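You operate a simulated robot arm through the tools that you are given. There is no shell and no other tool. Be economical: measure what you need, move in short steps, check, and stop when the job is done.

You run a simulated two-armed robot. Do the job below in one go: nothing can be reset, and whatever is moved stays where it is left.

JOB
Move the orange jar to the round table; hold the pink candle steady, switch it on and stand it inside.
Fine: switch it on before it goes in; switch the tall candle on too. Set down upright: what you pick out.

Only the result counts: the job must be done as asked and must still hold three seconds after the hand-in. Knocking over, shifting, dropping, spilling or breaking anything else fails it.

ROBOT AND FRAMES
Two 7-joint arms with two-finger parallel grippers on one trunk, on a base that drives. Base frame: it is fixed to the floor where the robot stands at the start and does not move with it; the origin is under the middle of the robot, x ahead of it, y to its left, z up; the surface under the hand at the start is at about z = 0.44. Units: m, rad, N and s.
The left shoulder is at the start at [0.07, 0.163, 0.845], the right one opposite. With the tool pointing down near the work surface each hand reaches from about 0.36 to 0.88 m from the robot's upright axis, wherever it stands, measured 20 degrees to its own side. Places, roughly: cream candle button [0.5, 0.2, 0.5]; green candle button [0.5, 0.4, 0.5]; jar [0.8, 0.3, 0.4]; pink candle button [0.5, 0, 0.5]; tall candle knob [0.2, 0.8, 0.5]; top of the round table [0.2, 0.8, 0.5]. Payload 3.43 kg a hand.
The TCP of each hand is the grasp point between the finger pads, 0.034 m short of the fingertips. In the tool frame z runs along the fingers and y along their closing line. The gripper opens to 0.128 m. The fingers are 0.024 m wide and 0.012 m thick; the gripper's body (0.048 by 0.13 m) begins 0.096 m behind the TCP.
Orientation is that of the tool frame in the base frame, as a unit quaternion [w, x, y, z]. With the fingers straight down and closing along the base's y, the tool's x points along the base's -x, its y along +y and its z along -z.

CONTROLS
- The arms move only by the tool apply_moves. It takes "left_moves", "right_moves" or both (then of equal length, played together; a hand with none holds still); each is a list of rows, each a list of 7 numbers: the shift along the tool's x, y, z in units of 200 mm (1.0 is 200 mm), then the turn, a rotation vector about the tool's x, y, z in units of 120 degrees (1.0 is 120 degrees), then the finger opening in mm, from 0 to 128. In form: [[dx, dy, dz, ax, ay, az, jaw], ...]. A call has 1 to 10 rows; each row is the pose to reach, as a shift and turn from the pose commanded when the call began, along the tool's axes at that moment. A call with a number of a shift or a turn outside -1 to 1 is refused whole. Rows are played at 5 a second. More than 0.05 m and 0.15 rad between two rows, or a gripper value outside its range, and nothing of the call is played. A pose out of reach is approached as far as the arm can. The call stops where the force on the tool passes 40 N (or 10 N more than at its start, if that is more) or the arm is blocked; 0.2 s more then pass. Each finger travels about 0.153 m/s and halts on what it meets, pressing with about 28 N; the grip force reading is that of the motor and also rises with nothing between the fingers. The clock runs only during rows and for 0.2 s after the last one: add rows that repeat a pose to give the fingers time. It gives the time, the measured TCP pose, the force on the tool (base axes), the opening and the grip force at its end, in the units of the frame above (readings bear some noise), with the torque about the TCP (base axes, N m) and any sound that the robot's microphone picked up.
- Cameras (640 x 400 px; columns grow to the right, rows downward): "scene" is now at [0.1178, 0.0369, 1.0536]; the picture's right is [0.50, -0.87, 0.00], its down [-0.65, -0.37, -0.66] and it looks along [0.57, 0.33, -0.75] (base axes); focal length 291 px, centre (320, 200). "left" rides on the left gripper at [0.076, 0.011, -0.16] in its tool frame; the picture's right is [-0.15, 0.99, 0.00], its down [-0.88, -0.13, -0.46] and it looks along [-0.45, -0.07, 0.89] (tool axes); focal length 234 px, centre (320, 200). "right" rides on the right gripper at [0.076, -0.011, -0.16] in its tool frame; the picture's right is [0.15, 0.99, 0.00], its down [-0.88, 0.13, -0.46] and it looks along [-0.45, 0.07, 0.89] (tool axes); focal length 234 px, centre (320, 200). There is no depth. A picture from a camera that has moved, and an enlarged one, comes with that camera's place and axes in the base frame and with its lens.
- capture(camera): a new picture of that camera. It takes no simulated time.
- raise_lower(by): slides the trunk up (or, below 0, down) by that many m; the arms and the scene camera ride with it, the base frame stays. It gives what a move gives, with no picture.
- base_move(legs): drives the robot by 1 to 6 legs, each [ahead, left, turn to the left] in m, m and rad, along the robot's own axes; the way and the turn of a leg run together, so that a leg with both is an arc; at most 1.5 m and 3.142 rad a leg. The arms and the cameras ride along, it lands a little off, and it stops where it bumps. It gives what a move gives.
- head_to(pan, tilt): turns the head with the scene camera to pan (to the left, within 1.501 rad either way) and tilt (down, from -0.506 to 1.204), counted from straight ahead of the robot. It gives what a move gives.
- enlarge(camera, box): a new picture of the part [left, top, right, bottom] of that camera's present view, enlarged. It takes no simulated time.
- sign_off(): hands the job in; it is judged then, once.

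Work in short steps. Places have to be worked out from the pictures, the camera data and where the tool is seen: move nearer, look again, correct. Check each grasp and each placing, and mend what went wrong. You have 120 turns and 100 pictures in all, those below and enlarged ones among them. Open the grippers and draw the arms clear of the work before you hand the job in, unless the task says otherwise; then end with one line.

The tools are called after "Call:" as name(argument=value, ...) on one line, values as JSON. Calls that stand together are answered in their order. apply_moves: Moves the arms, as the interface text tells. Its arguments: {"type":"object","properties":{"left_moves":{"type":"array"},"right_moves":{"type":"array"}},"required":[]} The other tools are called the same way: raise_lower (by) slides the trunk up or down; base_move (legs) drives the base; head_to (pan, tilt) turns the head that bears the scene camera; capture (camera) takes a picture; enlarge (camera, box) takes an enlarged picture of a part of a camera's view; sign_off () hands the job in.

At the start:

```text
t: 0.0
left_eef_pos: [0.432, 0.4566, 0.7067]
left_tool_rot: [0.0, 0.0, 1.0, 0.0]
left_wrist_force: [-0.6, -0.4, 0.4]
left_torque: [-0.02, -0.03, -0.01]
left_opening: 0.128
left_gripper_force: 0.0
right_eef_pos: [0.7215, -0.0121, 0.7252]
right_tool_rot: [0.0, 0.001, 1.0, 0.0]
right_wrist_force: [0.7, -0.1, 0.1]
right_torque: [0.01, -0.01, 0.0]
right_opening: 0.128
right_gripper_force: 0.0
trunk travel left (down, up): [-0.325, 0.615]
robot x, y, heading: [0.0023, 0.0013, 0.003]
head pan, tilt: [0.518, 0.853]
```

scene: 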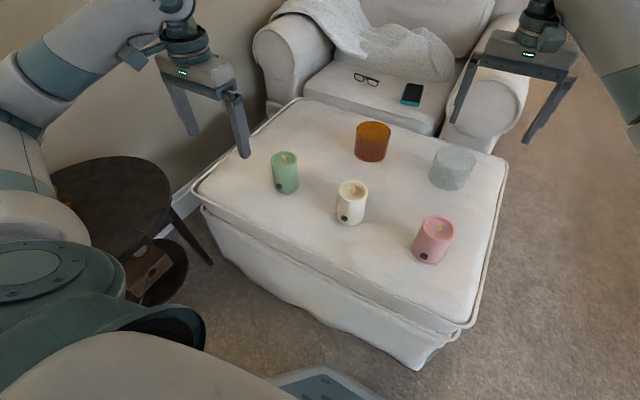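
right: 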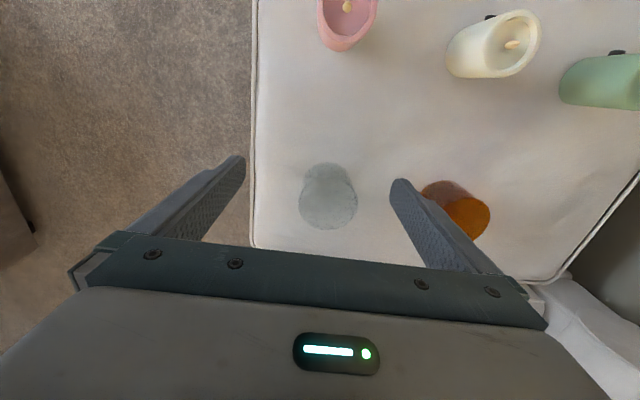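
left: 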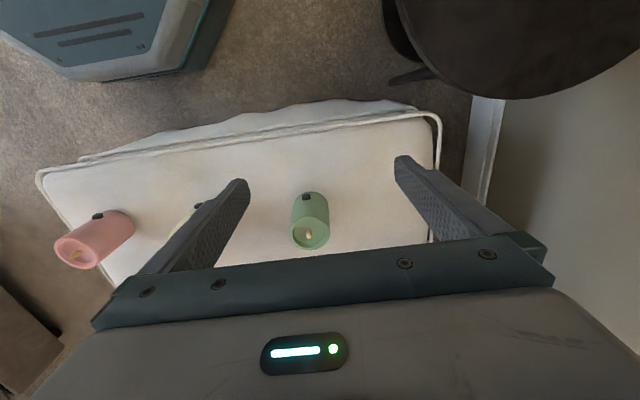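

I start by looking at the round table, which the arm partly hides in the first picture.

Call:
head_to(pan=1.35, tilt=0.75)

Call:
capture(camera="scene")

Call:
enlarge(camera="right", box=[240, 0, 640, 250])

```text
t: 1.1
left_eef_pos: [0.4307, 0.456, 0.7067]
left_tool_rot: [0.0, 0.001, 1.0, 0.0]
left_wrist_force: [0.4, 0.5, 0.6]
left_torque: [0.03, 0.02, -0.01]
left_opening: 0.1281
left_gripper_force: 0.0
right_eef_pos: [0.7209, -0.0118, 0.7264]
right_tool_rot: [0.0, 0.0, 1.0, 0.0]
right_wrist_force: [-0.6, 0.6, -0.5]
right_torque: [0.02, -0.03, 0.04]
right_opening: 0.1279
right_gripper_force: 0.1
trunk travel left (down, up): [-0.325, 0.615]
robot x, y, heading: [-0.0033, -0.0006, 0.0]
head pan, tilt: [1.349, 0.75]
```

```text
96 pictures are left
camera scene: at [0.0684, 0.0791, 1.0619], right [0.98, -0.22, 0.0], down [-0.15, -0.67, -0.73], along [0.16, 0.71, -0.68], focal length 291 px, centre (320, 200)
```

scene: 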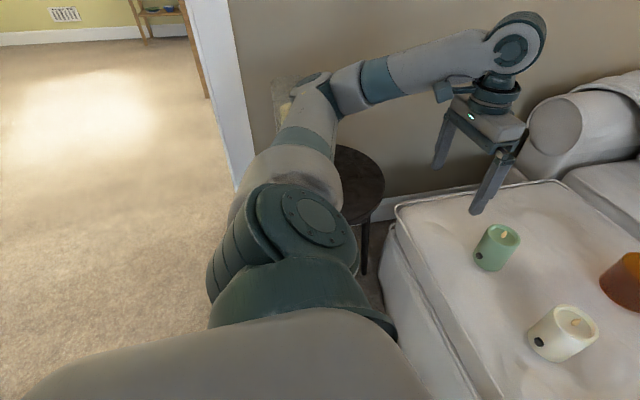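

```text
1.60 times, centred on (440, 125) of right
camera zoom: at [0.6465, -0.0231, 0.8849], right [-0.15, 0.99, 0.0], down [0.88, 0.13, 0.46], along [0.45, 0.07, -0.89], focal length 375 px, centre (128, 320)
```

zoom: 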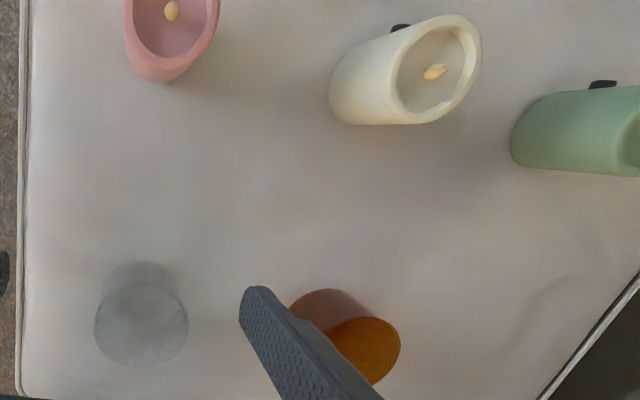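

The left arm hides the table. I turn the left hand's camera toward it, drawing the hand back and up a little.

Call:
apply_moves(left_moves=[[0.05, 0, -0.03, 0, 0, -0.067, 128], [0.1, 0, -0.06, 0, 0, -0.134, 128], [0.15, 0, -0.09, 0, 0, -0.2, 128], [0.2, 0, -0.12, 0, 0, -0.267, 128], [0.25, 0, -0.15, 0, 0, -0.334, 128], [0.3, 0, -0.18, 0, 0, -0.4, 128], [0.35, 0, -0.21, 0, 0, -0.467, 128], [0.4, 0, -0.24, 0, 0, -0.534, 128], [0.45, 0, -0.27, 0, 0, -0.6, 128], [0.5, 0, -0.3, 0, 0, -0.667, 128]])

Call:
capture(camera="left")

Call:
capture(camera="scene")

```text
t: 3.4
left_eef_pos: [0.3306, 0.4575, 0.7654]
left_tool_rot: [0.0, -0.644, 0.765, 0.0]
left_wrist_force: [0.2, -0.5, -0.2]
left_torque: [0.0, -0.02, -0.01]
left_opening: 0.1281
left_gripper_force: 0.0
right_eef_pos: [0.722, -0.0121, 0.7265]
right_tool_rot: [0.0, 0.001, 1.0, 0.0]
right_wrist_force: [0.6, 0.7, 0.5]
right_torque: [0.04, -0.03, -0.02]
right_opening: 0.128
right_gripper_force: 0.0
trunk travel left (down, up): [-0.325, 0.615]
robot x, y, heading: [0.0015, 0.0018, 0.002]
head pan, tilt: [1.349, 0.75]
```

```text
94 pictures are left
camera left: at [0.3074, 0.383, 0.9254], right [-0.95, 0.31, 0.0], down [0.28, 0.85, 0.46], along [0.14, 0.43, -0.89], focal length 234 px, centre (320, 200)
```

left: 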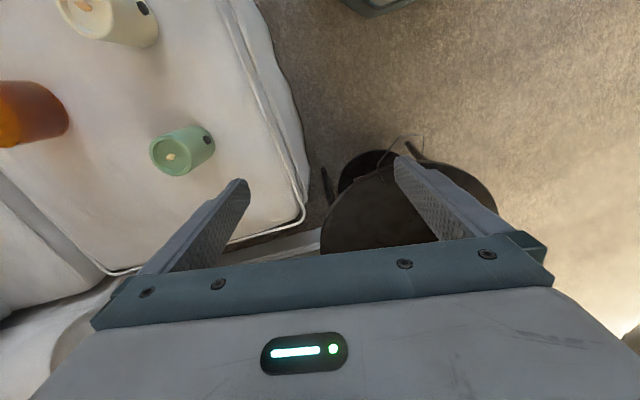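

```text
93 pictures are left
camera scene: at [0.0681, 0.079, 1.062], right [0.98, -0.22, 0.0], down [-0.15, -0.67, -0.73], along [0.16, 0.71, -0.68], focal length 291 px, centre (320, 200)
```

scene: 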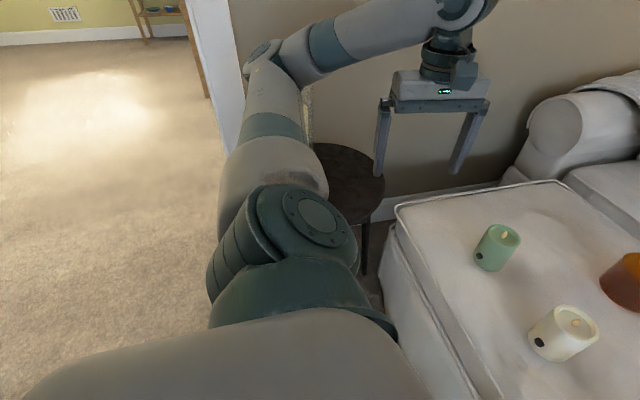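

The table (dark, round) is in view but the tall candle is still hidden. Next I look at the ottoman items closely for sizes.

Call:
head_to(pan=0.2, tilt=0.75)

Call:
enlarge(camera="scene", box=[160, 80, 480, 280])

Call:
enlarge(camera="right", box=[260, 0, 420, 100])

```text
t: 4.7
left_eef_pos: [0.3321, 0.4575, 0.7652]
left_tool_rot: [0.0, -0.643, 0.766, 0.0]
left_wrist_force: [-0.5, 0.0, -0.5]
left_torque: [-0.02, 0.01, -0.01]
left_opening: 0.1279
left_gripper_force: 0.1
right_eef_pos: [0.7218, -0.0113, 0.7268]
right_tool_rot: [0.0, 0.001, 1.0, 0.0]
right_wrist_force: [0.1, -0.1, 0.0]
right_torque: [0.0, 0.03, 0.01]
right_opening: 0.128
right_gripper_force: 0.0
trunk travel left (down, up): [-0.325, 0.615]
robot x, y, heading: [-0.0031, -0.0001, 0.0]
head pan, tilt: [0.201, 0.75]
```

```text
2.00 times, centred on (320, 180) of scene
camera zoom: at [0.1312, 0.0148, 1.0619], right [0.2, -0.98, 0.0], down [-0.67, -0.14, -0.73], along [0.72, 0.15, -0.68], focal length 581 px, centre (320, 240)
```

zoom: 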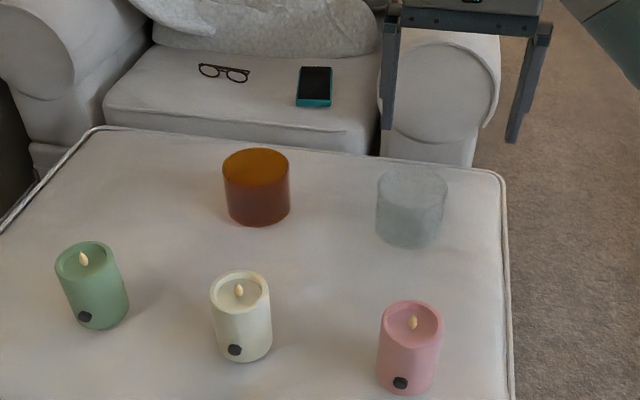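

```text
4.00 times, centred on (340, 50) of right
camera zoom: at [0.6464, -0.0231, 0.8849], right [-0.15, 0.99, 0.0], down [0.88, 0.13, 0.46], along [0.45, 0.07, -0.89], focal length 937 px, centre (240, 800)
```

zoom: 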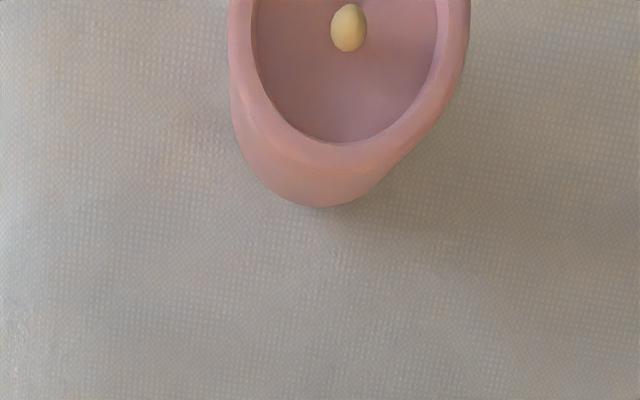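

Zoom on the jar to see whether it stands open side up.

Call:
enlarge(camera="scene", box=[260, 146, 324, 202])

Call:
enlarge(camera="scene", box=[340, 226, 392, 284])

Call:
enlarge(camera="right", box=[400, 150, 520, 260])

```text
7.14 times, centred on (292, 174) of scene
camera zoom: at [0.1312, 0.0148, 1.0619], right [0.2, -0.98, 0.0], down [-0.67, -0.14, -0.73], along [0.72, 0.15, -0.68], focal length 2076 px, centre (520, 386)
```

zoom: 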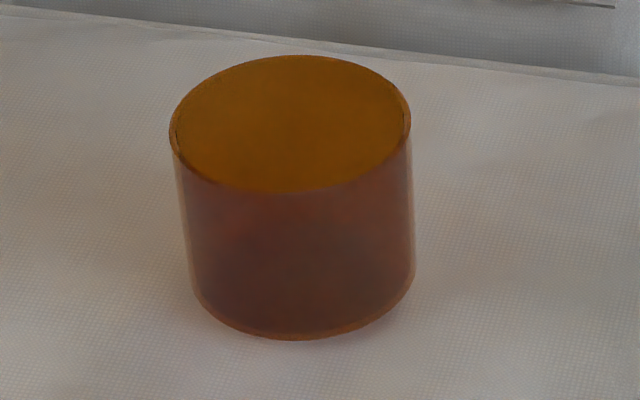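

```text
6.90 times, centred on (366, 255) of scene
camera zoom: at [0.1312, 0.0148, 1.0619], right [0.2, -0.98, 0.0], down [-0.67, -0.14, -0.73], along [0.72, 0.15, -0.68], focal length 2004 px, centre (3, -179)
```

zoom: 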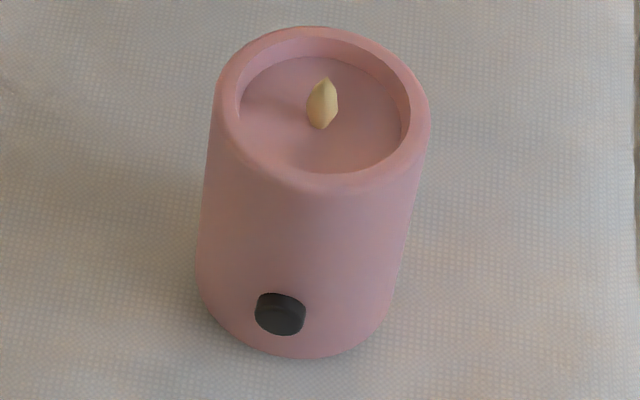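

```text
3.64 times, centred on (460, 205) of right
camera zoom: at [0.6464, -0.0231, 0.8849], right [-0.15, 0.99, 0.0], down [0.88, 0.13, 0.46], along [0.45, 0.07, -0.89], focal length 852 px, centre (-189, 182)
```

zoom: 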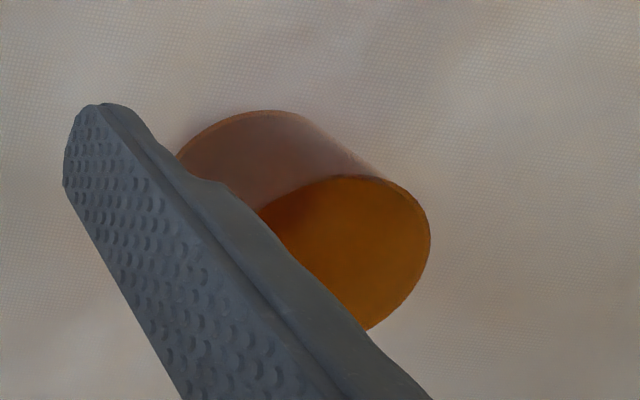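

I can't yet tell whether the jar is open side up, so I bring the left hand back straight and toward the jar for a closer look.

Call:
apply_moves(left_moves=[[0.034, -0.097, 0, 0, 0, 0.067, 128], [0.068, -0.194, 0, 0, 0, 0.134, 128], [0.102, -0.291, 0, 0, 0, 0.2, 128], [0.136, -0.388, 0, 0, 0, 0.267, 128], [0.17, -0.485, 0, 0, 0, 0.334, 128], [0.204, -0.582, 0, 0, 0, 0.4, 128], [0.238, -0.679, 0, 0, 0, 0.467, 128], [0.272, -0.776, 0, 0, 0, 0.534, 128], [0.306, -0.873, 0, 0, 0, 0.6, 128], [0.34, -0.97, 0, 0, 0, 0.667, 128]])

Call:
apply_moves(left_moves=[[-0.2, -0.09, 0, 0, 0, 0, 128], [-0.4, -0.18, 0, 0, 0, 0, 128], [-0.6, -0.27, 0.0, 0, 0, 0, 128], [-0.8, -0.36, 0.0, 0, 0, 0, 128], [-0.9, -0.45, 0.0, 0, 0, 0, 128]])

Call:
capture(camera="left")

```text
t: 6.9
left_eef_pos: [0.5108, 0.3552, 0.7662]
left_tool_rot: [0.001, 0.001, 1.0, 0.0]
left_wrist_force: [0.0, 0.1, -0.1]
left_torque: [-0.02, 0.0, 0.02]
left_opening: 0.1282
left_gripper_force: 0.1
right_eef_pos: [0.7218, -0.0116, 0.7264]
right_tool_rot: [-0.001, 0.0, 1.0, 0.0]
right_wrist_force: [-0.3, 0.4, 0.3]
right_torque: [0.0, 0.02, -0.02]
right_opening: 0.128
right_gripper_force: 0.1
trunk travel left (down, up): [-0.325, 0.615]
robot x, y, heading: [-0.0021, 0.0014, 0.0]
head pan, tilt: [0.201, 0.75]
```

```text
t: 8.1
left_eef_pos: [0.691, 0.2652, 0.7669]
left_tool_rot: [0.0, 0.0, 1.0, 0.0]
left_wrist_force: [-0.4, -0.3, 0.5]
left_torque: [0.01, 0.01, 0.01]
left_opening: 0.128
left_gripper_force: 0.1
right_eef_pos: [0.7213, -0.0121, 0.7259]
right_tool_rot: [-0.001, 0.0, 1.0, -0.001]
right_wrist_force: [-0.6, 0.6, 0.4]
right_torque: [0.0, 0.0, 0.03]
right_opening: 0.128
right_gripper_force: 0.0
trunk travel left (down, up): [-0.325, 0.615]
robot x, y, heading: [-0.0017, 0.0011, -0.002]
head pan, tilt: [0.201, 0.75]
```

```text
87 pictures are left
camera left: at [0.6151, 0.2744, 0.9257], right [0.15, 0.99, 0.0], down [0.88, -0.13, 0.46], along [0.45, -0.07, -0.89], focal length 234 px, centre (320, 200)
```

left: 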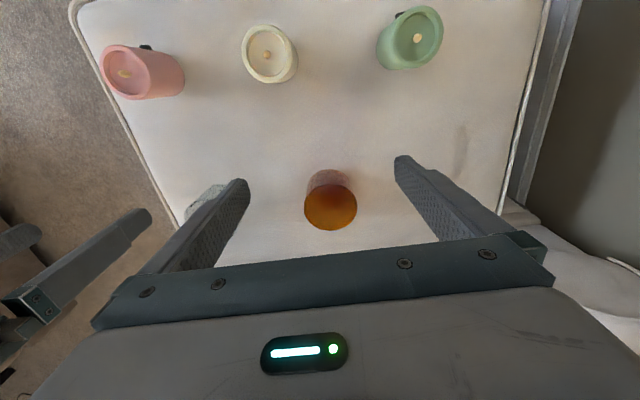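

Call:
enlarge(camera="left", box=[290, 160, 370, 240])

Call:
enlarge(camera="right", box=[290, 150, 370, 240])

```text
5.00 times, centred on (330, 200) of left
camera zoom: at [0.6151, 0.2744, 0.9257], right [0.15, 0.99, 0.0], down [0.88, -0.13, 0.46], along [0.45, -0.07, -0.89], focal length 1171 px, centre (270, 200)
```

zoom: 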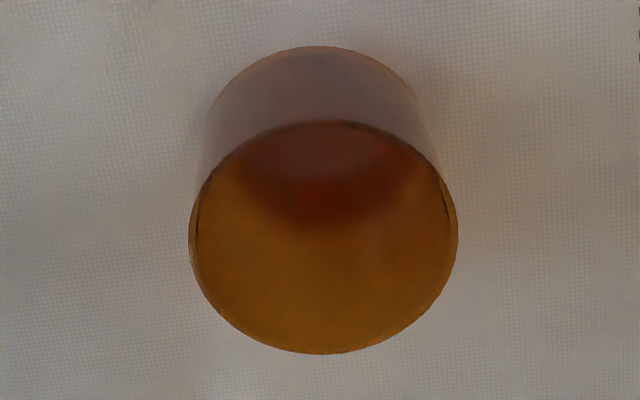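

```text
4.44 times, centred on (330, 195) of right
camera zoom: at [0.6467, -0.0233, 0.8847], right [-0.15, 0.99, 0.0], down [0.88, 0.13, 0.45], along [0.45, 0.07, -0.89], focal length 1041 px, centre (276, 222)
```

zoom: 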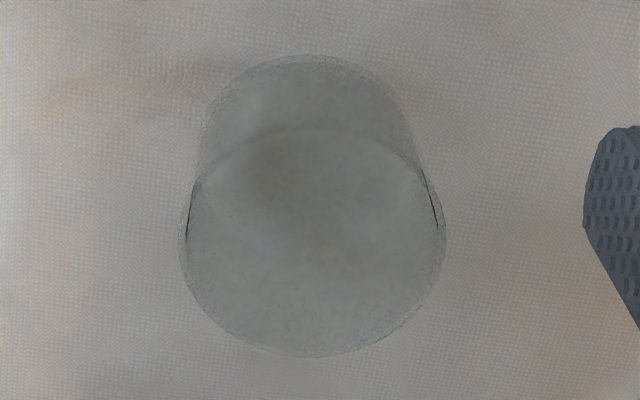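

Jar: about 104 mm wide, 84 mm tall, centre near (0.841, 0.261). Pink candle: about 70 mm wide, 100 mm tall, centre near (0.574, -0.003), button on its robot-facing side near z 0.46. I check the gripper shapes for clearance when both hands work at the candle.

Call:
head_to(pan=0.2, tilt=0.5)

Call:
capture(camera="scene")

```text
t: 8.9
left_eef_pos: [0.6883, 0.2647, 0.7659]
left_tool_rot: [-0.001, 0.0, 1.0, 0.0]
left_wrist_force: [-0.3, 0.3, -0.6]
left_torque: [0.02, -0.04, 0.02]
left_opening: 0.1282
left_gripper_force: 0.1
right_eef_pos: [0.7221, -0.0117, 0.7267]
right_tool_rot: [0.0, 0.001, 1.0, 0.0]
right_wrist_force: [-0.3, 0.5, 0.0]
right_torque: [0.0, -0.03, 0.01]
right_opening: 0.1279
right_gripper_force: 0.1
trunk travel left (down, up): [-0.325, 0.615]
robot x, y, heading: [-0.0019, 0.0017, -0.002]
head pan, tilt: [0.201, 0.499]
```

```text
84 pictures are left
camera scene: at [0.1393, 0.0163, 1.0838], right [0.2, -0.98, 0.0], down [-0.47, -0.1, -0.88], along [0.86, 0.17, -0.48], focal length 291 px, centre (320, 200)
```

scene: 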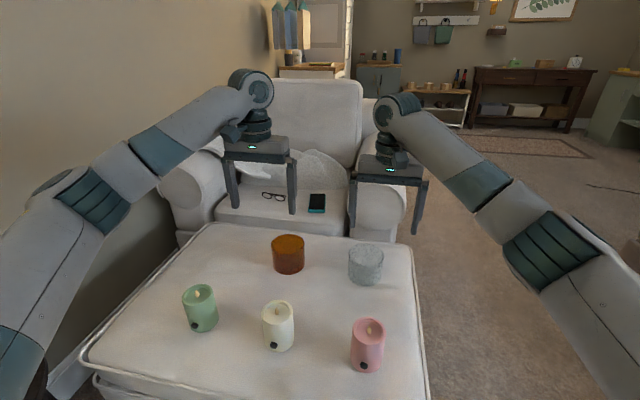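

No protruding camera bodies. I move the right hand above the pink candle and draw the left hand back.

Call:
apply_moves(right_moves=[[0.2, 0.01, 0.1, 0, 0, 0, 128], [0.4, 0.02, 0.2, 0, 0, 0, 128], [0.6, 0.04, 0.3, 0, 0, 0, 128], [0.74, 0.045, 0.35, 0, 0, 0, 128]], left_moves=[[0.2, 0.1, 0, 0, 0, 0, 128], [0.4, 0.2, 0, 0, 0, 0, 128], [0.6, 0.3, 0, 0, 0, 0, 128], [0.8, 0.4, 0, 0, 0, 0, 128]])

Call:
capture(camera="right")

Call:
head_to(pan=0.0, tilt=0.85)

Call:
capture(camera="scene")

```text
t: 9.9
left_eef_pos: [0.5295, 0.3474, 0.7709]
left_tool_rot: [0.0, 0.0, 1.0, 0.0]
left_wrist_force: [0.3, 0.1, 0.0]
left_torque: [-0.02, 0.02, 0.0]
left_opening: 0.1278
left_gripper_force: 0.2
right_eef_pos: [0.5747, -0.0008, 0.6553]
right_tool_rot: [0.0, 0.001, 1.0, 0.001]
right_wrist_force: [-0.6, 0.4, 0.5]
right_torque: [-0.01, -0.02, 0.01]
right_opening: 0.128
right_gripper_force: 0.2
trunk travel left (down, up): [-0.325, 0.615]
robot x, y, heading: [0.0017, 0.0052, -0.0]
head pan, tilt: [0.201, 0.499]
```

```text
83 pictures are left
camera right: at [0.4993, -0.0116, 0.8132], right [-0.14, 0.99, 0.0], down [0.88, 0.13, 0.46], along [0.45, 0.07, -0.89], focal length 234 px, centre (320, 200)
```

right: 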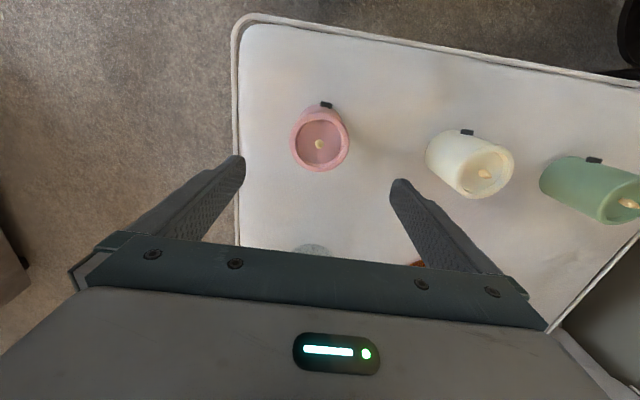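

```text
t: 10.7
left_eef_pos: [0.5309, 0.3471, 0.7689]
left_tool_rot: [0.0, 0.0, 1.0, 0.0]
left_wrist_force: [-0.6, -0.5, 0.2]
left_torque: [0.01, -0.02, -0.02]
left_opening: 0.1279
left_gripper_force: 0.1
right_eef_pos: [0.5756, -0.0, 0.6546]
right_tool_rot: [-0.001, 0.0, 1.0, 0.0]
right_wrist_force: [0.1, 0.5, -0.2]
right_torque: [0.02, 0.02, 0.02]
right_opening: 0.128
right_gripper_force: 0.0
trunk travel left (down, up): [-0.325, 0.615]
robot x, y, heading: [0.0043, -0.0036, 0.0]
head pan, tilt: [0.0, 0.85]
```

```text
82 pictures are left
camera scene: at [0.1283, -0.0018, 1.054], right [0.0, -1.0, 0.0], down [-0.75, 0.0, -0.66], along [0.66, 0.0, -0.75], focal length 291 px, centre (320, 200)
```

scene: 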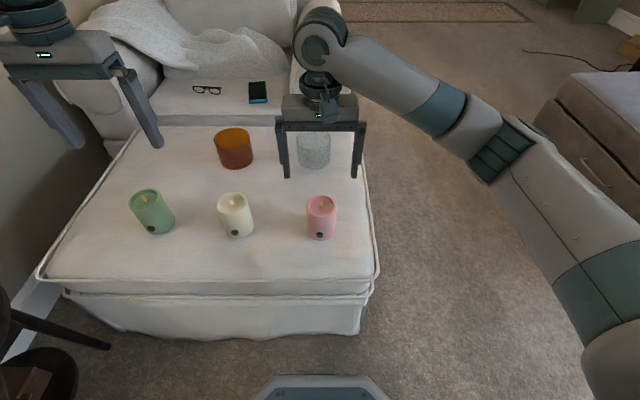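

Combining views: pink candle centre ≈ (0.558, -0.002), top ≈ 0.558, button ≈ (0.525, 0.002, 0.47). I lower the right hand around it and look.

Call:
apply_moves(right_moves=[[0.085, -0.01, 0.15, 0, 0, 0, 128], [0.085, -0.01, 0.3, 0, 0, 0, 128], [0.085, -0.01, 0.45, 0, 0, 0, 128]])

Call:
capture(camera="right")

Call:
capture(camera="scene")

```text
t: 11.5
left_eef_pos: [0.5303, 0.3486, 0.7706]
left_tool_rot: [0.0, 0.0, 1.0, 0.0]
left_wrist_force: [-0.2, -0.2, 0.3]
left_torque: [0.01, 0.01, 0.02]
left_opening: 0.1278
left_gripper_force: 0.0
right_eef_pos: [0.5567, -0.0027, 0.5631]
right_tool_rot: [-0.001, -0.001, 1.0, 0.0]
right_wrist_force: [0.3, 0.9, 0.2]
right_torque: [0.02, -0.01, -0.01]
right_opening: 0.1278
right_gripper_force: 0.1
trunk travel left (down, up): [-0.325, 0.615]
robot x, y, heading: [0.0015, 0.0034, 0.001]
head pan, tilt: [0.0, 0.85]
```

```text
81 pictures are left
camera right: at [0.482, -0.0137, 0.7222], right [-0.15, 0.99, 0.0], down [0.88, 0.13, 0.45], along [0.45, 0.07, -0.89], focal length 234 px, centre (320, 200)
```

right: 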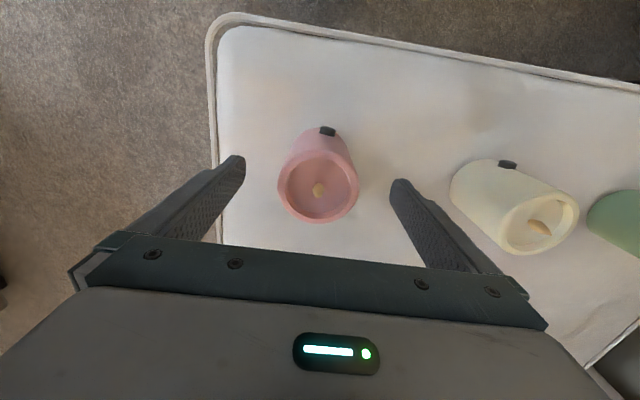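

```text
80 pictures are left
camera scene: at [0.1285, -0.0019, 1.0539], right [0.0, -1.0, 0.0], down [-0.75, 0.0, -0.66], along [0.66, 0.0, -0.75], focal length 291 px, centre (320, 200)
```

scene: 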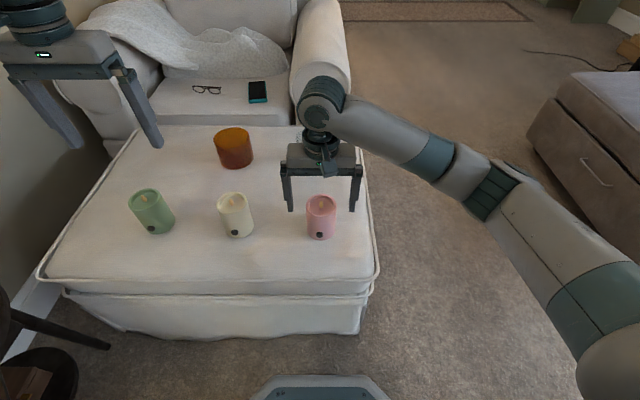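

Candle centre refined to about (0.565, -0.003), top 0.54. I go down to TCP z 0.50 and then close.

Call:
apply_moves(right_moves=[[-0.04, 0, 0.16, 0, 0, 0, 128], [-0.04, 0, 0.315, 0, 0, 0, 128], [-0.04, 0, 0.315, 0, 0, 0, 100], [-0.04, 0, 0.315, 0, 0, 0, 80], [-0.04, 0, 0.315, 0, 0, 0, 72], [-0.04, 0, 0.315, 0, 0, 0, 66], [-0.04, 0, 0.315, 0, 0, 0, 60]])

Call:
capture(camera="scene")

Call:
capture(camera="right")

```text
t: 13.1
left_eef_pos: [0.53, 0.3466, 0.7691]
left_tool_rot: [0.0, 0.0, 1.0, 0.001]
left_wrist_force: [-0.5, 0.0, 0.5]
left_torque: [-0.02, 0.05, 0.02]
left_opening: 0.1283
left_gripper_force: 0.1
right_eef_pos: [0.5641, -0.0025, 0.5011]
right_tool_rot: [-0.001, 0.001, 1.0, 0.0]
right_wrist_force: [1.2, 0.6, 0.7]
right_torque: [0.04, -0.01, 0.01]
right_opening: 0.071
right_gripper_force: 27.8
trunk travel left (down, up): [-0.325, 0.615]
robot x, y, heading: [-0.0011, -0.002, -0.007]
head pan, tilt: [0.0, 0.85]
```

```text
79 pictures are left
camera scene: at [0.1283, -0.0018, 1.0539], right [0.0, -1.0, 0.0], down [-0.75, 0.0, -0.66], along [0.66, 0.0, -0.75], focal length 291 px, centre (320, 200)
```

scene: 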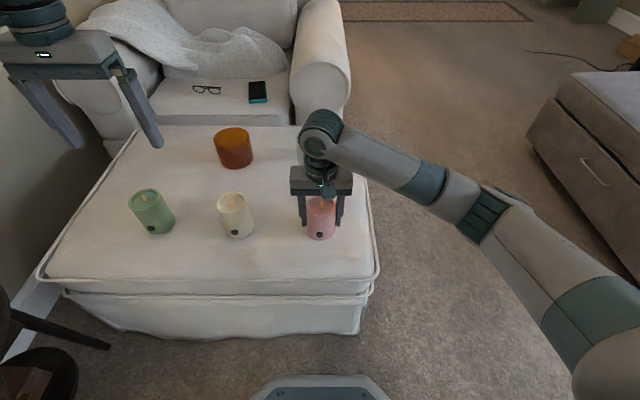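

```text
78 pictures are left
camera right: at [0.4876, -0.0137, 0.6591], right [-0.15, 0.99, 0.0], down [0.88, 0.13, 0.46], along [0.45, 0.07, -0.89], focal length 234 px, centre (320, 200)
```

right: 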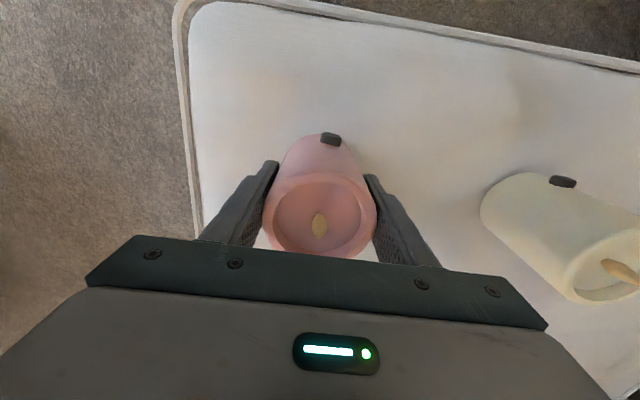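

Held (71 mm, 28 N). I zoom on the button to fix its height.

Call:
enlarge(camera="scene", box=[290, 190, 354, 250])

Call:
enlarge(camera="right", box=[250, 110, 410, 220])

```text
6.67 times, centred on (322, 220) of scene
camera zoom: at [0.1283, -0.0018, 1.0539], right [0.0, -1.0, 0.0], down [-0.75, 0.0, -0.66], along [0.66, 0.0, -0.75], focal length 1938 px, centre (307, 67)
```

zoom: 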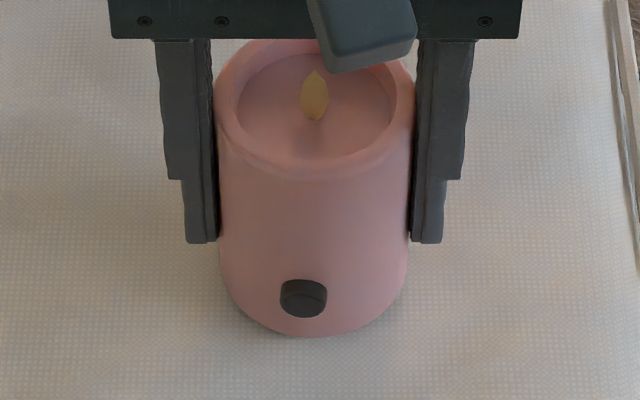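

```text
3.64 times, centred on (330, 165) of right
camera zoom: at [0.4876, -0.0137, 0.6591], right [-0.15, 0.99, 0.0], down [0.88, 0.13, 0.46], along [0.45, 0.07, -0.89], focal length 852 px, centre (284, 327)
```

zoom: 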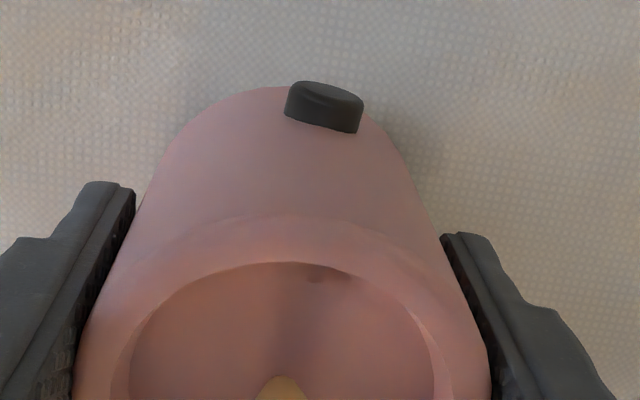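

Button centre ≈ (0.524, 0.001, 0.468). The left hand, closed and pitched 40°, comes round behind the candle row at height to in front of the button.

Call:
apply_moves(left_moves=[[0.09, -0.14, 0, 0, -0.055, 0, 60], [0.18, -0.28, 0, 0, -0.111, 0, 30], [0.27, -0.42, 0, 0, -0.166, 0, 0], [0.36, -0.56, 0, 0, -0.222, 0, 0], [0.45, -0.7, 0, 0, -0.278, 0, 0], [0.55, -0.835, 0, 0, -0.333, 0, 0]])

Call:
apply_moves(left_moves=[[0.065, -0.15, 0.105, 0, 0, 0, 0], [0.13, -0.3, 0.21, 0, 0, 0, 0], [0.2, -0.45, 0.32, 0, 0, 0, 0], [0.27, -0.6, 0.43, 0, 0, 0, 0], [0.335, -0.75, 0.53, 0, 0, 0, 0], [0.405, -0.9, 0.64, 0, 0, 0, 0]])

Call:
capture(camera="scene")

Call:
capture(camera="left")

```text
t: 14.5
left_eef_pos: [0.4876, 0.1563, 0.8018]
left_tool_rot: [0.342, -0.001, 0.94, 0.002]
left_wrist_force: [-0.3, 0.0, -0.1]
left_torque: [0.05, -0.02, 0.02]
left_opening: 0.0
left_gripper_force: 27.9
left hand out of reach, approached as far as the arm can: row 5, 6
right_eef_pos: [0.5627, -0.0043, 0.5008]
right_tool_rot: [0.0, 0.001, 1.0, 0.001]
right_wrist_force: [-0.1, 0.2, 0.9]
right_torque: [0.0, -0.01, 0.0]
right_opening: 0.071
right_gripper_force: 27.9
trunk travel left (down, up): [-0.325, 0.615]
robot x, y, heading: [0.0015, -0.0014, -0.003]
head pan, tilt: [0.0, 0.85]
```

```text
t: 15.7
left_eef_pos: [0.5045, 0.0179, 0.681]
left_tool_rot: [0.344, -0.003, 0.939, 0.005]
left_wrist_force: [-2.3, 3.2, 0.0]
left_torque: [0.05, 0.02, 0.13]
left_opening: 0.0
left_gripper_force: 28.4
right_eef_pos: [0.564, -0.0064, 0.5012]
right_tool_rot: [0.0, 0.003, 1.0, -0.002]
right_wrist_force: [-0.3, -5.2, 3.5]
right_torque: [0.52, 0.24, 0.07]
right_opening: 0.0708
right_gripper_force: 28.2
trunk travel left (down, up): [-0.325, 0.615]
robot x, y, heading: [-0.0045, 0.0011, -0.004]
head pan, tilt: [0.0, 0.85]
stopped in row 6 (left hand): the force on the tool passed its limit at 60 N (the readings are from after the stop); the commanded pose is now the measured one
```

```text
75 pictures are left
camera scene: at [0.128, -0.002, 1.054], right [0.0, -1.0, 0.0], down [-0.75, 0.0, -0.66], along [0.66, 0.0, -0.75], focal length 291 px, centre (320, 200)
```

scene: 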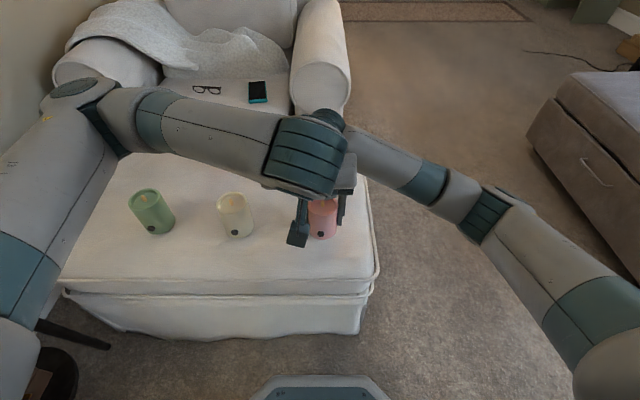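

```text
74 pictures are left
camera left: at [0.3442, 0.0245, 0.7533], right [0.1, 0.99, 0.1], down [0.38, -0.13, 0.92], along [0.92, -0.05, -0.39], focal length 234 px, centre (320, 200)
```

left: 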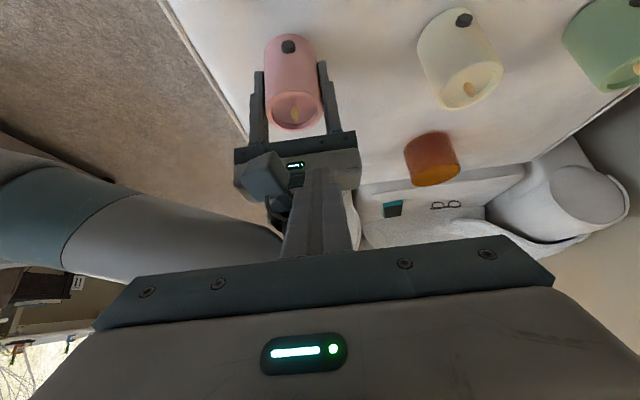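

The left arm couldn't fold that close to the trunk and brushed the right gripper; the candle is still standing in the grip. I draw the left hand up and left, release the right hand, and then drive back for more room.

Call:
apply_moves(left_moves=[[-0.04, 0.15, -0.05, 0, 0, 0, 0], [-0.13, 0.35, -0.15, 0, 0, 0, 0], [-0.25, 0.5, -0.3, 0, 0, 0, 0], [-0.4, 0.7, -0.45, 0, 0, 0, 0]])

Call:
capture(camera="scene")

```text
refused: row 4 steps farther than a row can; nothing moved
```

```text
73 pictures are left
camera scene: at [0.128, -0.002, 1.054], right [0.0, -1.0, 0.0], down [-0.75, 0.0, -0.66], along [0.66, 0.0, -0.75], focal length 291 px, centre (320, 200)
```

scene: 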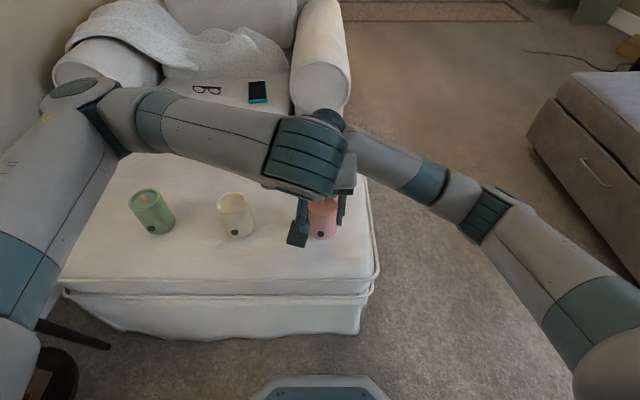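

A row was too long, so I resend it with smaller steps.

Call:
apply_moves(left_moves=[[-0.04, 0.15, -0.05, 0, 0, 0, 0], [-0.13, 0.32, -0.15, 0, 0, 0, 0], [-0.22, 0.48, -0.25, 0, 0, 0, 0], [-0.31, 0.64, -0.35, 0, 0, 0, 0], [-0.4, 0.8, -0.45, 0, 0, 0, 0]])

Call:
capture(camera="scene")

```text
t: 16.9
left_eef_pos: [0.5087, 0.1774, 0.7994]
left_tool_rot: [0.346, -0.003, 0.938, 0.005]
left_wrist_force: [-0.1, -0.2, -0.1]
left_torque: [-0.03, -0.01, 0.0]
left_opening: 0.0
left_gripper_force: 28.1
right_eef_pos: [0.565, -0.0053, 0.5005]
right_tool_rot: [0.0, 0.002, 1.0, 0.0]
right_wrist_force: [1.9, -0.5, 8.4]
right_torque: [0.28, -0.12, -0.08]
right_opening: 0.0706
right_gripper_force: 27.8
trunk travel left (down, up): [-0.325, 0.615]
robot x, y, heading: [-0.0004, 0.0007, 0.003]
head pan, tilt: [0.0, 0.85]
```

```text
72 pictures are left
camera scene: at [0.1277, -0.0015, 1.054], right [0.0, -1.0, 0.0], down [-0.75, 0.0, -0.66], along [0.66, 0.0, -0.75], focal length 291 px, centre (320, 200)
```

scene: 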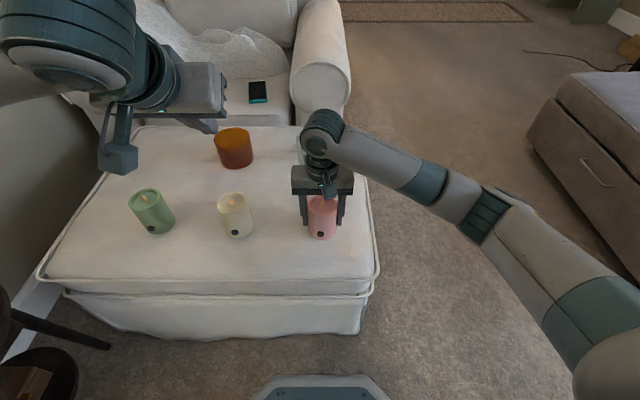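

Clear. Now the right hand releases and rises.

Call:
apply_moves(right_moves=[[0, 0, 0, 0, 0, 0, 90], [0, 0, 0, 0, 0, 0, 128], [0, 0, 0, 0, 0, 0, 128], [0, 0, -0.2, 0, 0, 0, 128], [0, 0, -0.4, 0, 0, 0, 128], [0, 0, -0.6, 0, 0, 0, 128]])

Call:
base_move(legs=[[-0.2, 0, 0]])

Call:
capture(camera="scene")

```text
t: 18.3
left_eef_pos: [0.5057, 0.1751, 0.799]
left_tool_rot: [0.346, -0.005, 0.938, 0.006]
left_wrist_force: [-0.5, -0.1, -0.9]
left_torque: [0.02, -0.01, -0.02]
left_opening: 0.0001
left_gripper_force: 28.1
right_eef_pos: [0.5647, -0.0041, 0.6212]
right_tool_rot: [0.0, 0.002, 1.0, -0.001]
right_wrist_force: [-0.8, -0.1, 0.6]
right_torque: [0.01, -0.01, 0.01]
right_opening: 0.128
right_gripper_force: 0.1
trunk travel left (down, up): [-0.325, 0.615]
robot x, y, heading: [0.0016, 0.0005, -0.001]
head pan, tilt: [0.0, 0.85]
```

```text
t: 19.9
left_eef_pos: [0.3088, 0.1735, 0.7994]
left_tool_rot: [0.345, -0.003, 0.938, 0.005]
left_wrist_force: [-0.5, 0.3, -0.3]
left_torque: [0.01, -0.04, 0.02]
left_opening: 0.0
left_gripper_force: 27.7
right_eef_pos: [0.3649, -0.0044, 0.6216]
right_tool_rot: [0.001, 0.004, 1.0, 0.0]
right_wrist_force: [-0.4, -0.6, 0.2]
right_torque: [0.01, 0.01, -0.01]
right_opening: 0.128
right_gripper_force: 0.1
trunk travel left (down, up): [-0.325, 0.615]
robot x, y, heading: [-0.1996, 0.0016, -0.004]
head pan, tilt: [0.0, 0.85]
```

```text
71 pictures are left
camera scene: at [-0.0715, -0.002, 1.0541], right [0.0, -1.0, 0.0], down [-0.75, 0.0, -0.66], along [0.66, 0.0, -0.75], focal length 291 px, centre (320, 200)
```

scene: 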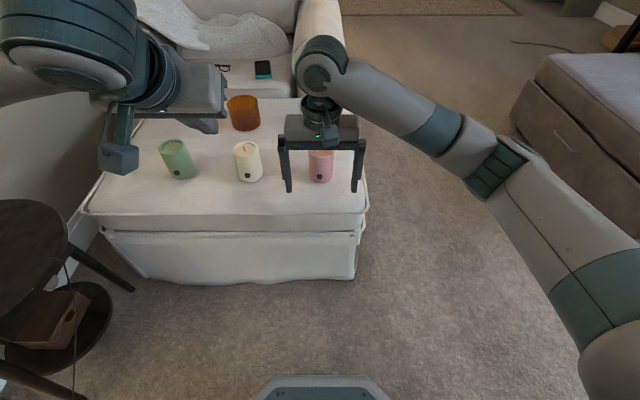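

The candle still stands in place. I bring the right hand forward over it again, lower and close.

Call:
apply_moves(right_moves=[[-0.24, 0, 0, 0, 0, 0, 128], [-0.48, 0, 0, 0, 0, 0, 128], [-0.72, 0, 0, 0, 0, 0, 128], [-0.96, 0, 0, 0, 0, 0, 128], [-1.0, 0, 0.1, 0, 0, 0, 128]])

Call:
capture(camera="right")

```text
t: 21.1
left_eef_pos: [0.311, 0.1737, 0.799]
left_tool_rot: [0.345, -0.002, 0.939, 0.005]
left_wrist_force: [-0.1, 0.6, -0.1]
left_torque: [0.0, 0.0, -0.03]
left_opening: 0.0003
left_gripper_force: 27.9
right_eef_pos: [0.5642, -0.0105, 0.599]
right_tool_rot: [0.001, 0.005, 1.0, -0.001]
right_wrist_force: [-0.6, 0.3, -0.5]
right_torque: [-0.04, -0.01, -0.01]
right_opening: 0.1279
right_gripper_force: 0.0
trunk travel left (down, up): [-0.325, 0.615]
robot x, y, heading: [-0.1982, 0.0024, -0.004]
head pan, tilt: [0.0, 0.85]
```

```text
70 pictures are left
camera right: at [0.49, -0.02, 0.7576], right [-0.14, 0.99, 0.0], down [0.88, 0.12, 0.45], along [0.45, 0.06, -0.89], focal length 234 px, centre (320, 200)
```

right: 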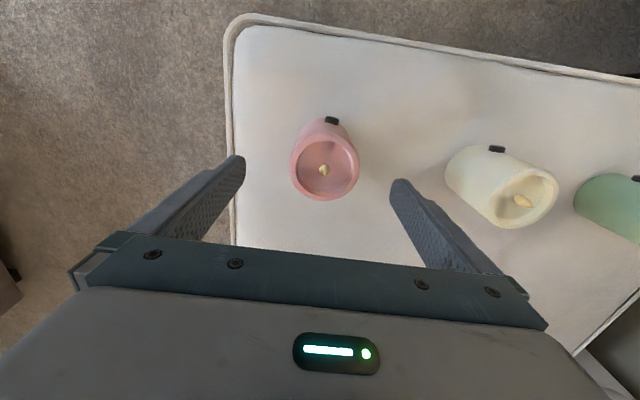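

Candle at (0.567, -0.005). Correct y by +5 mm, go down and close.

Call:
apply_moves(right_moves=[[-0.01, 0.028, 0.16, 0, 0, 0, 128], [-0.01, 0.028, 0.33, 0, 0, 0, 128], [-0.01, 0.028, 0.495, 0, 0, 0, 128], [-0.01, 0.028, 0.495, 0, 0, 0, 100], [-0.01, 0.028, 0.495, 0, 0, 0, 80], [-0.01, 0.028, 0.495, 0, 0, 0, 70], [-0.01, 0.028, 0.495, 0, 0, 0, 60], [-0.01, 0.028, 0.495, 0, 0, 0, 60]], left_moves=[[0, 0.05, -0.05, 0, 0, 0, 0], [0, 0.1, -0.1, 0, 0, 0, 0], [0, 0.1, -0.1, 0, 0, 0, 0], [0, 0.1, -0.1, 0, 0, 0, 0], [0, 0.1, -0.1, 0, 0, 0, 0], [0, 0.1, -0.1, 0, 0, 0, 0], [0, 0.1, -0.1, 0, 0, 0, 0], [0, 0.1, -0.1, 0, 0, 0, 0]])

```text
t: 22.9
left_eef_pos: [0.2964, 0.1949, 0.8153]
left_tool_rot: [0.345, -0.002, 0.939, 0.005]
left_wrist_force: [0.0, 0.0, 0.4]
left_torque: [-0.01, -0.01, 0.02]
left_opening: 0.0003
left_gripper_force: 28.0
right_eef_pos: [0.5647, -0.0033, 0.501]
right_tool_rot: [-0.001, 0.005, 1.0, -0.002]
right_wrist_force: [-0.2, -0.5, -0.4]
right_torque: [0.0, 0.01, -0.02]
right_opening: 0.0709
right_gripper_force: 27.8
trunk travel left (down, up): [-0.325, 0.615]
robot x, y, heading: [-0.198, -0.0013, -0.005]
head pan, tilt: [0.0, 0.85]
```

Held again. Now the left hand comes down in front of the button, staying 10 cm back.

Call:
apply_moves(left_moves=[[0.015, -0.12, 0.143, 0, 0, 0, 0], [0.03, -0.24, 0.285, 0, 0, 0, 0], [0.045, -0.36, 0.428, 0, 0, 0, 0], [0.06, -0.475, 0.57, 0, 0, 0, 0], [0.118, -0.6, 0.718, 0, 0, 0, 0], [0.175, -0.723, 0.865, 0, 0, 0, 0], [0.2, -0.8, 0.93, 0, 0, 0, 0], [0.23, -0.9, 1.0, 0, 0, 0, 0]])

Call:
capture(camera="left")

Call:
capture(camera="scene")

```text
t: 24.7
left_eef_pos: [0.3944, 0.0152, 0.633]
left_tool_rot: [0.345, -0.002, 0.938, 0.005]
left_wrist_force: [0.2, -0.7, 0.4]
left_torque: [-0.02, 0.0, 0.01]
left_opening: 0.0003
left_gripper_force: 27.7
right_eef_pos: [0.5655, -0.0021, 0.5014]
right_tool_rot: [-0.001, 0.004, 1.0, -0.001]
right_wrist_force: [0.8, -0.2, -0.2]
right_torque: [-0.01, 0.01, -0.03]
right_opening: 0.0712
right_gripper_force: 27.5
trunk travel left (down, up): [-0.325, 0.615]
robot x, y, heading: [-0.1993, 0.0016, -0.002]
head pan, tilt: [0.0, 0.85]
```

```text
69 pictures are left
camera left: at [0.2338, 0.0234, 0.7056], right [0.1, 0.99, 0.1], down [0.38, -0.13, 0.92], along [0.92, -0.06, -0.39], focal length 234 px, centre (320, 200)
```

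left: 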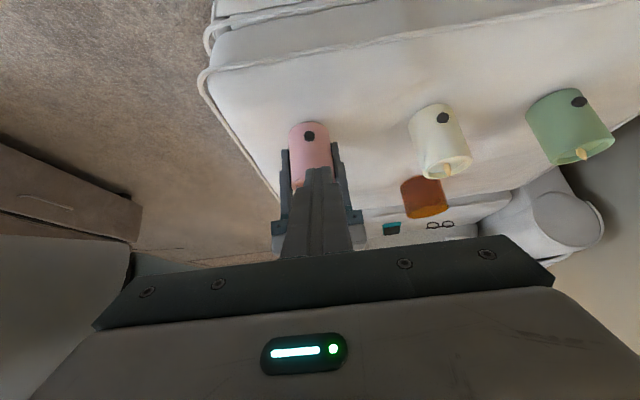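

```text
68 pictures are left
camera scene: at [-0.0706, -0.002, 1.0539], right [0.0, -1.0, 0.0], down [-0.75, 0.0, -0.66], along [0.66, 0.0, -0.75], focal length 291 px, centre (320, 200)
```

scene: 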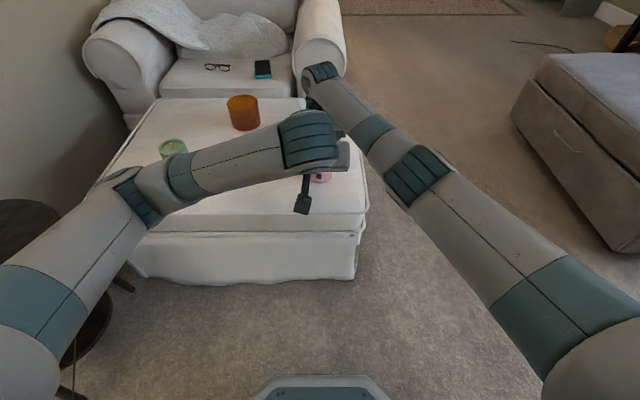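

Button agrees at about (0.524, -0.001, 0.47). I lower the closed left fingertips to in front of it, still ~4 cm short.

Call:
apply_moves(left_moves=[[0.06, -0.02, 0.19, 0, 0, 0, 0], [0.12, -0.04, 0.38, 0, 0, 0, 0], [0.175, -0.06, 0.57, 0, 0, 0, 0], [0.23, -0.075, 0.75, 0, 0, 0, 0]])

Call:
capture(camera="left")

Call:
enlarge(camera="right", box=[200, 60, 440, 220])

```text
t: 25.7
left_eef_pos: [0.4559, 0.0023, 0.4866]
left_tool_rot: [0.346, -0.001, 0.938, 0.004]
left_wrist_force: [0.3, -0.2, 0.0]
left_torque: [0.01, -0.01, -0.01]
left_opening: 0.0
left_gripper_force: 28.3
right_eef_pos: [0.5641, -0.0033, 0.5021]
right_tool_rot: [-0.001, 0.004, 1.0, -0.001]
right_wrist_force: [-0.1, 0.6, 0.4]
right_torque: [-0.03, -0.02, -0.01]
right_opening: 0.0709
right_gripper_force: 28.0
trunk travel left (down, up): [-0.325, 0.615]
robot x, y, heading: [-0.1987, 0.0013, -0.007]
head pan, tilt: [0.0, 0.85]
```

```text
67 pictures are left
camera left: at [0.2951, 0.0105, 0.559], right [0.1, 0.99, 0.1], down [0.38, -0.14, 0.92], along [0.92, -0.06, -0.39], focal length 234 px, centre (320, 200)
```

left: 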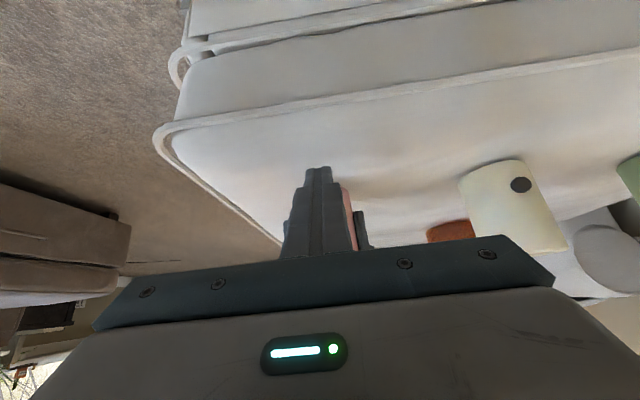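

```text
2.50 times, centred on (320, 140) of right
camera zoom: at [0.4898, -0.0134, 0.6596], right [-0.14, 0.99, 0.0], down [0.88, 0.12, 0.45], along [0.45, 0.06, -0.89], focal length 585 px, centre (320, 350)
```

zoom: 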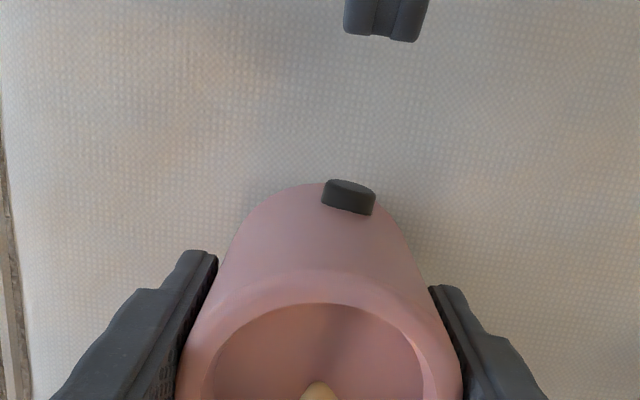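

The right camera shows the fingertip and the button: I shift y by -4 mm and press forward in small steps.

Call:
apply_moves(left_moves=[[-0.038, -0.02, 0.032, 0, 0, 0, 0], [-0.077, -0.02, 0.064, 0, 0, 0, 0], [-0.096, -0.02, 0.08, 0, 0, 0, 0], [-0.107, -0.02, 0.09, 0, 0, 0, 0], [-0.115, -0.02, 0.0965, 0, 0, 0, 0], [-0.123, -0.02, 0.103, 0, 0, 0, 0], [-0.13, -0.02, 0.109, 0, 0, 0, 0]])

Call:
enlarge(camera="right", box=[200, 60, 440, 260])

```text
t: 27.3
left_eef_pos: [0.4891, -0.0016, 0.4863]
left_tool_rot: [0.344, -0.001, 0.939, 0.005]
left_wrist_force: [0.3, -0.1, 0.6]
left_torque: [0.0, -0.02, -0.04]
left_opening: 0.0
left_gripper_force: 28.0
right_eef_pos: [0.5649, -0.0033, 0.5018]
right_tool_rot: [-0.001, 0.004, 1.0, -0.002]
right_wrist_force: [-0.5, 0.9, -0.1]
right_torque: [0.0, 0.05, 0.03]
right_opening: 0.0711
right_gripper_force: 27.5
trunk travel left (down, up): [-0.325, 0.615]
robot x, y, heading: [-0.2048, 0.004, -0.001]
head pan, tilt: [0.0, 0.85]
```

```text
2.00 times, centred on (320, 160) of right
camera zoom: at [0.4897, -0.0134, 0.6595], right [-0.14, 0.99, 0.0], down [0.88, 0.12, 0.45], along [0.45, 0.06, -0.89], focal length 468 px, centre (320, 280)
```

zoom: 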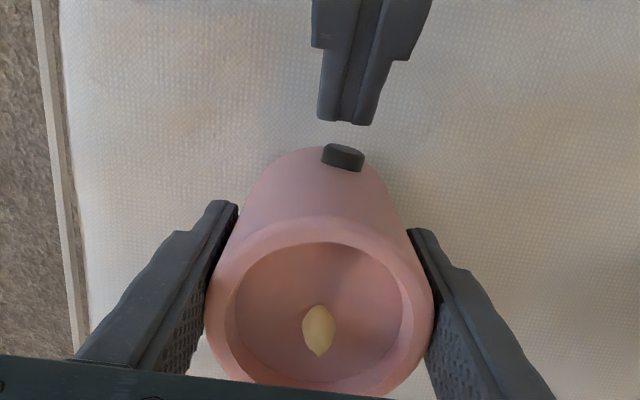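

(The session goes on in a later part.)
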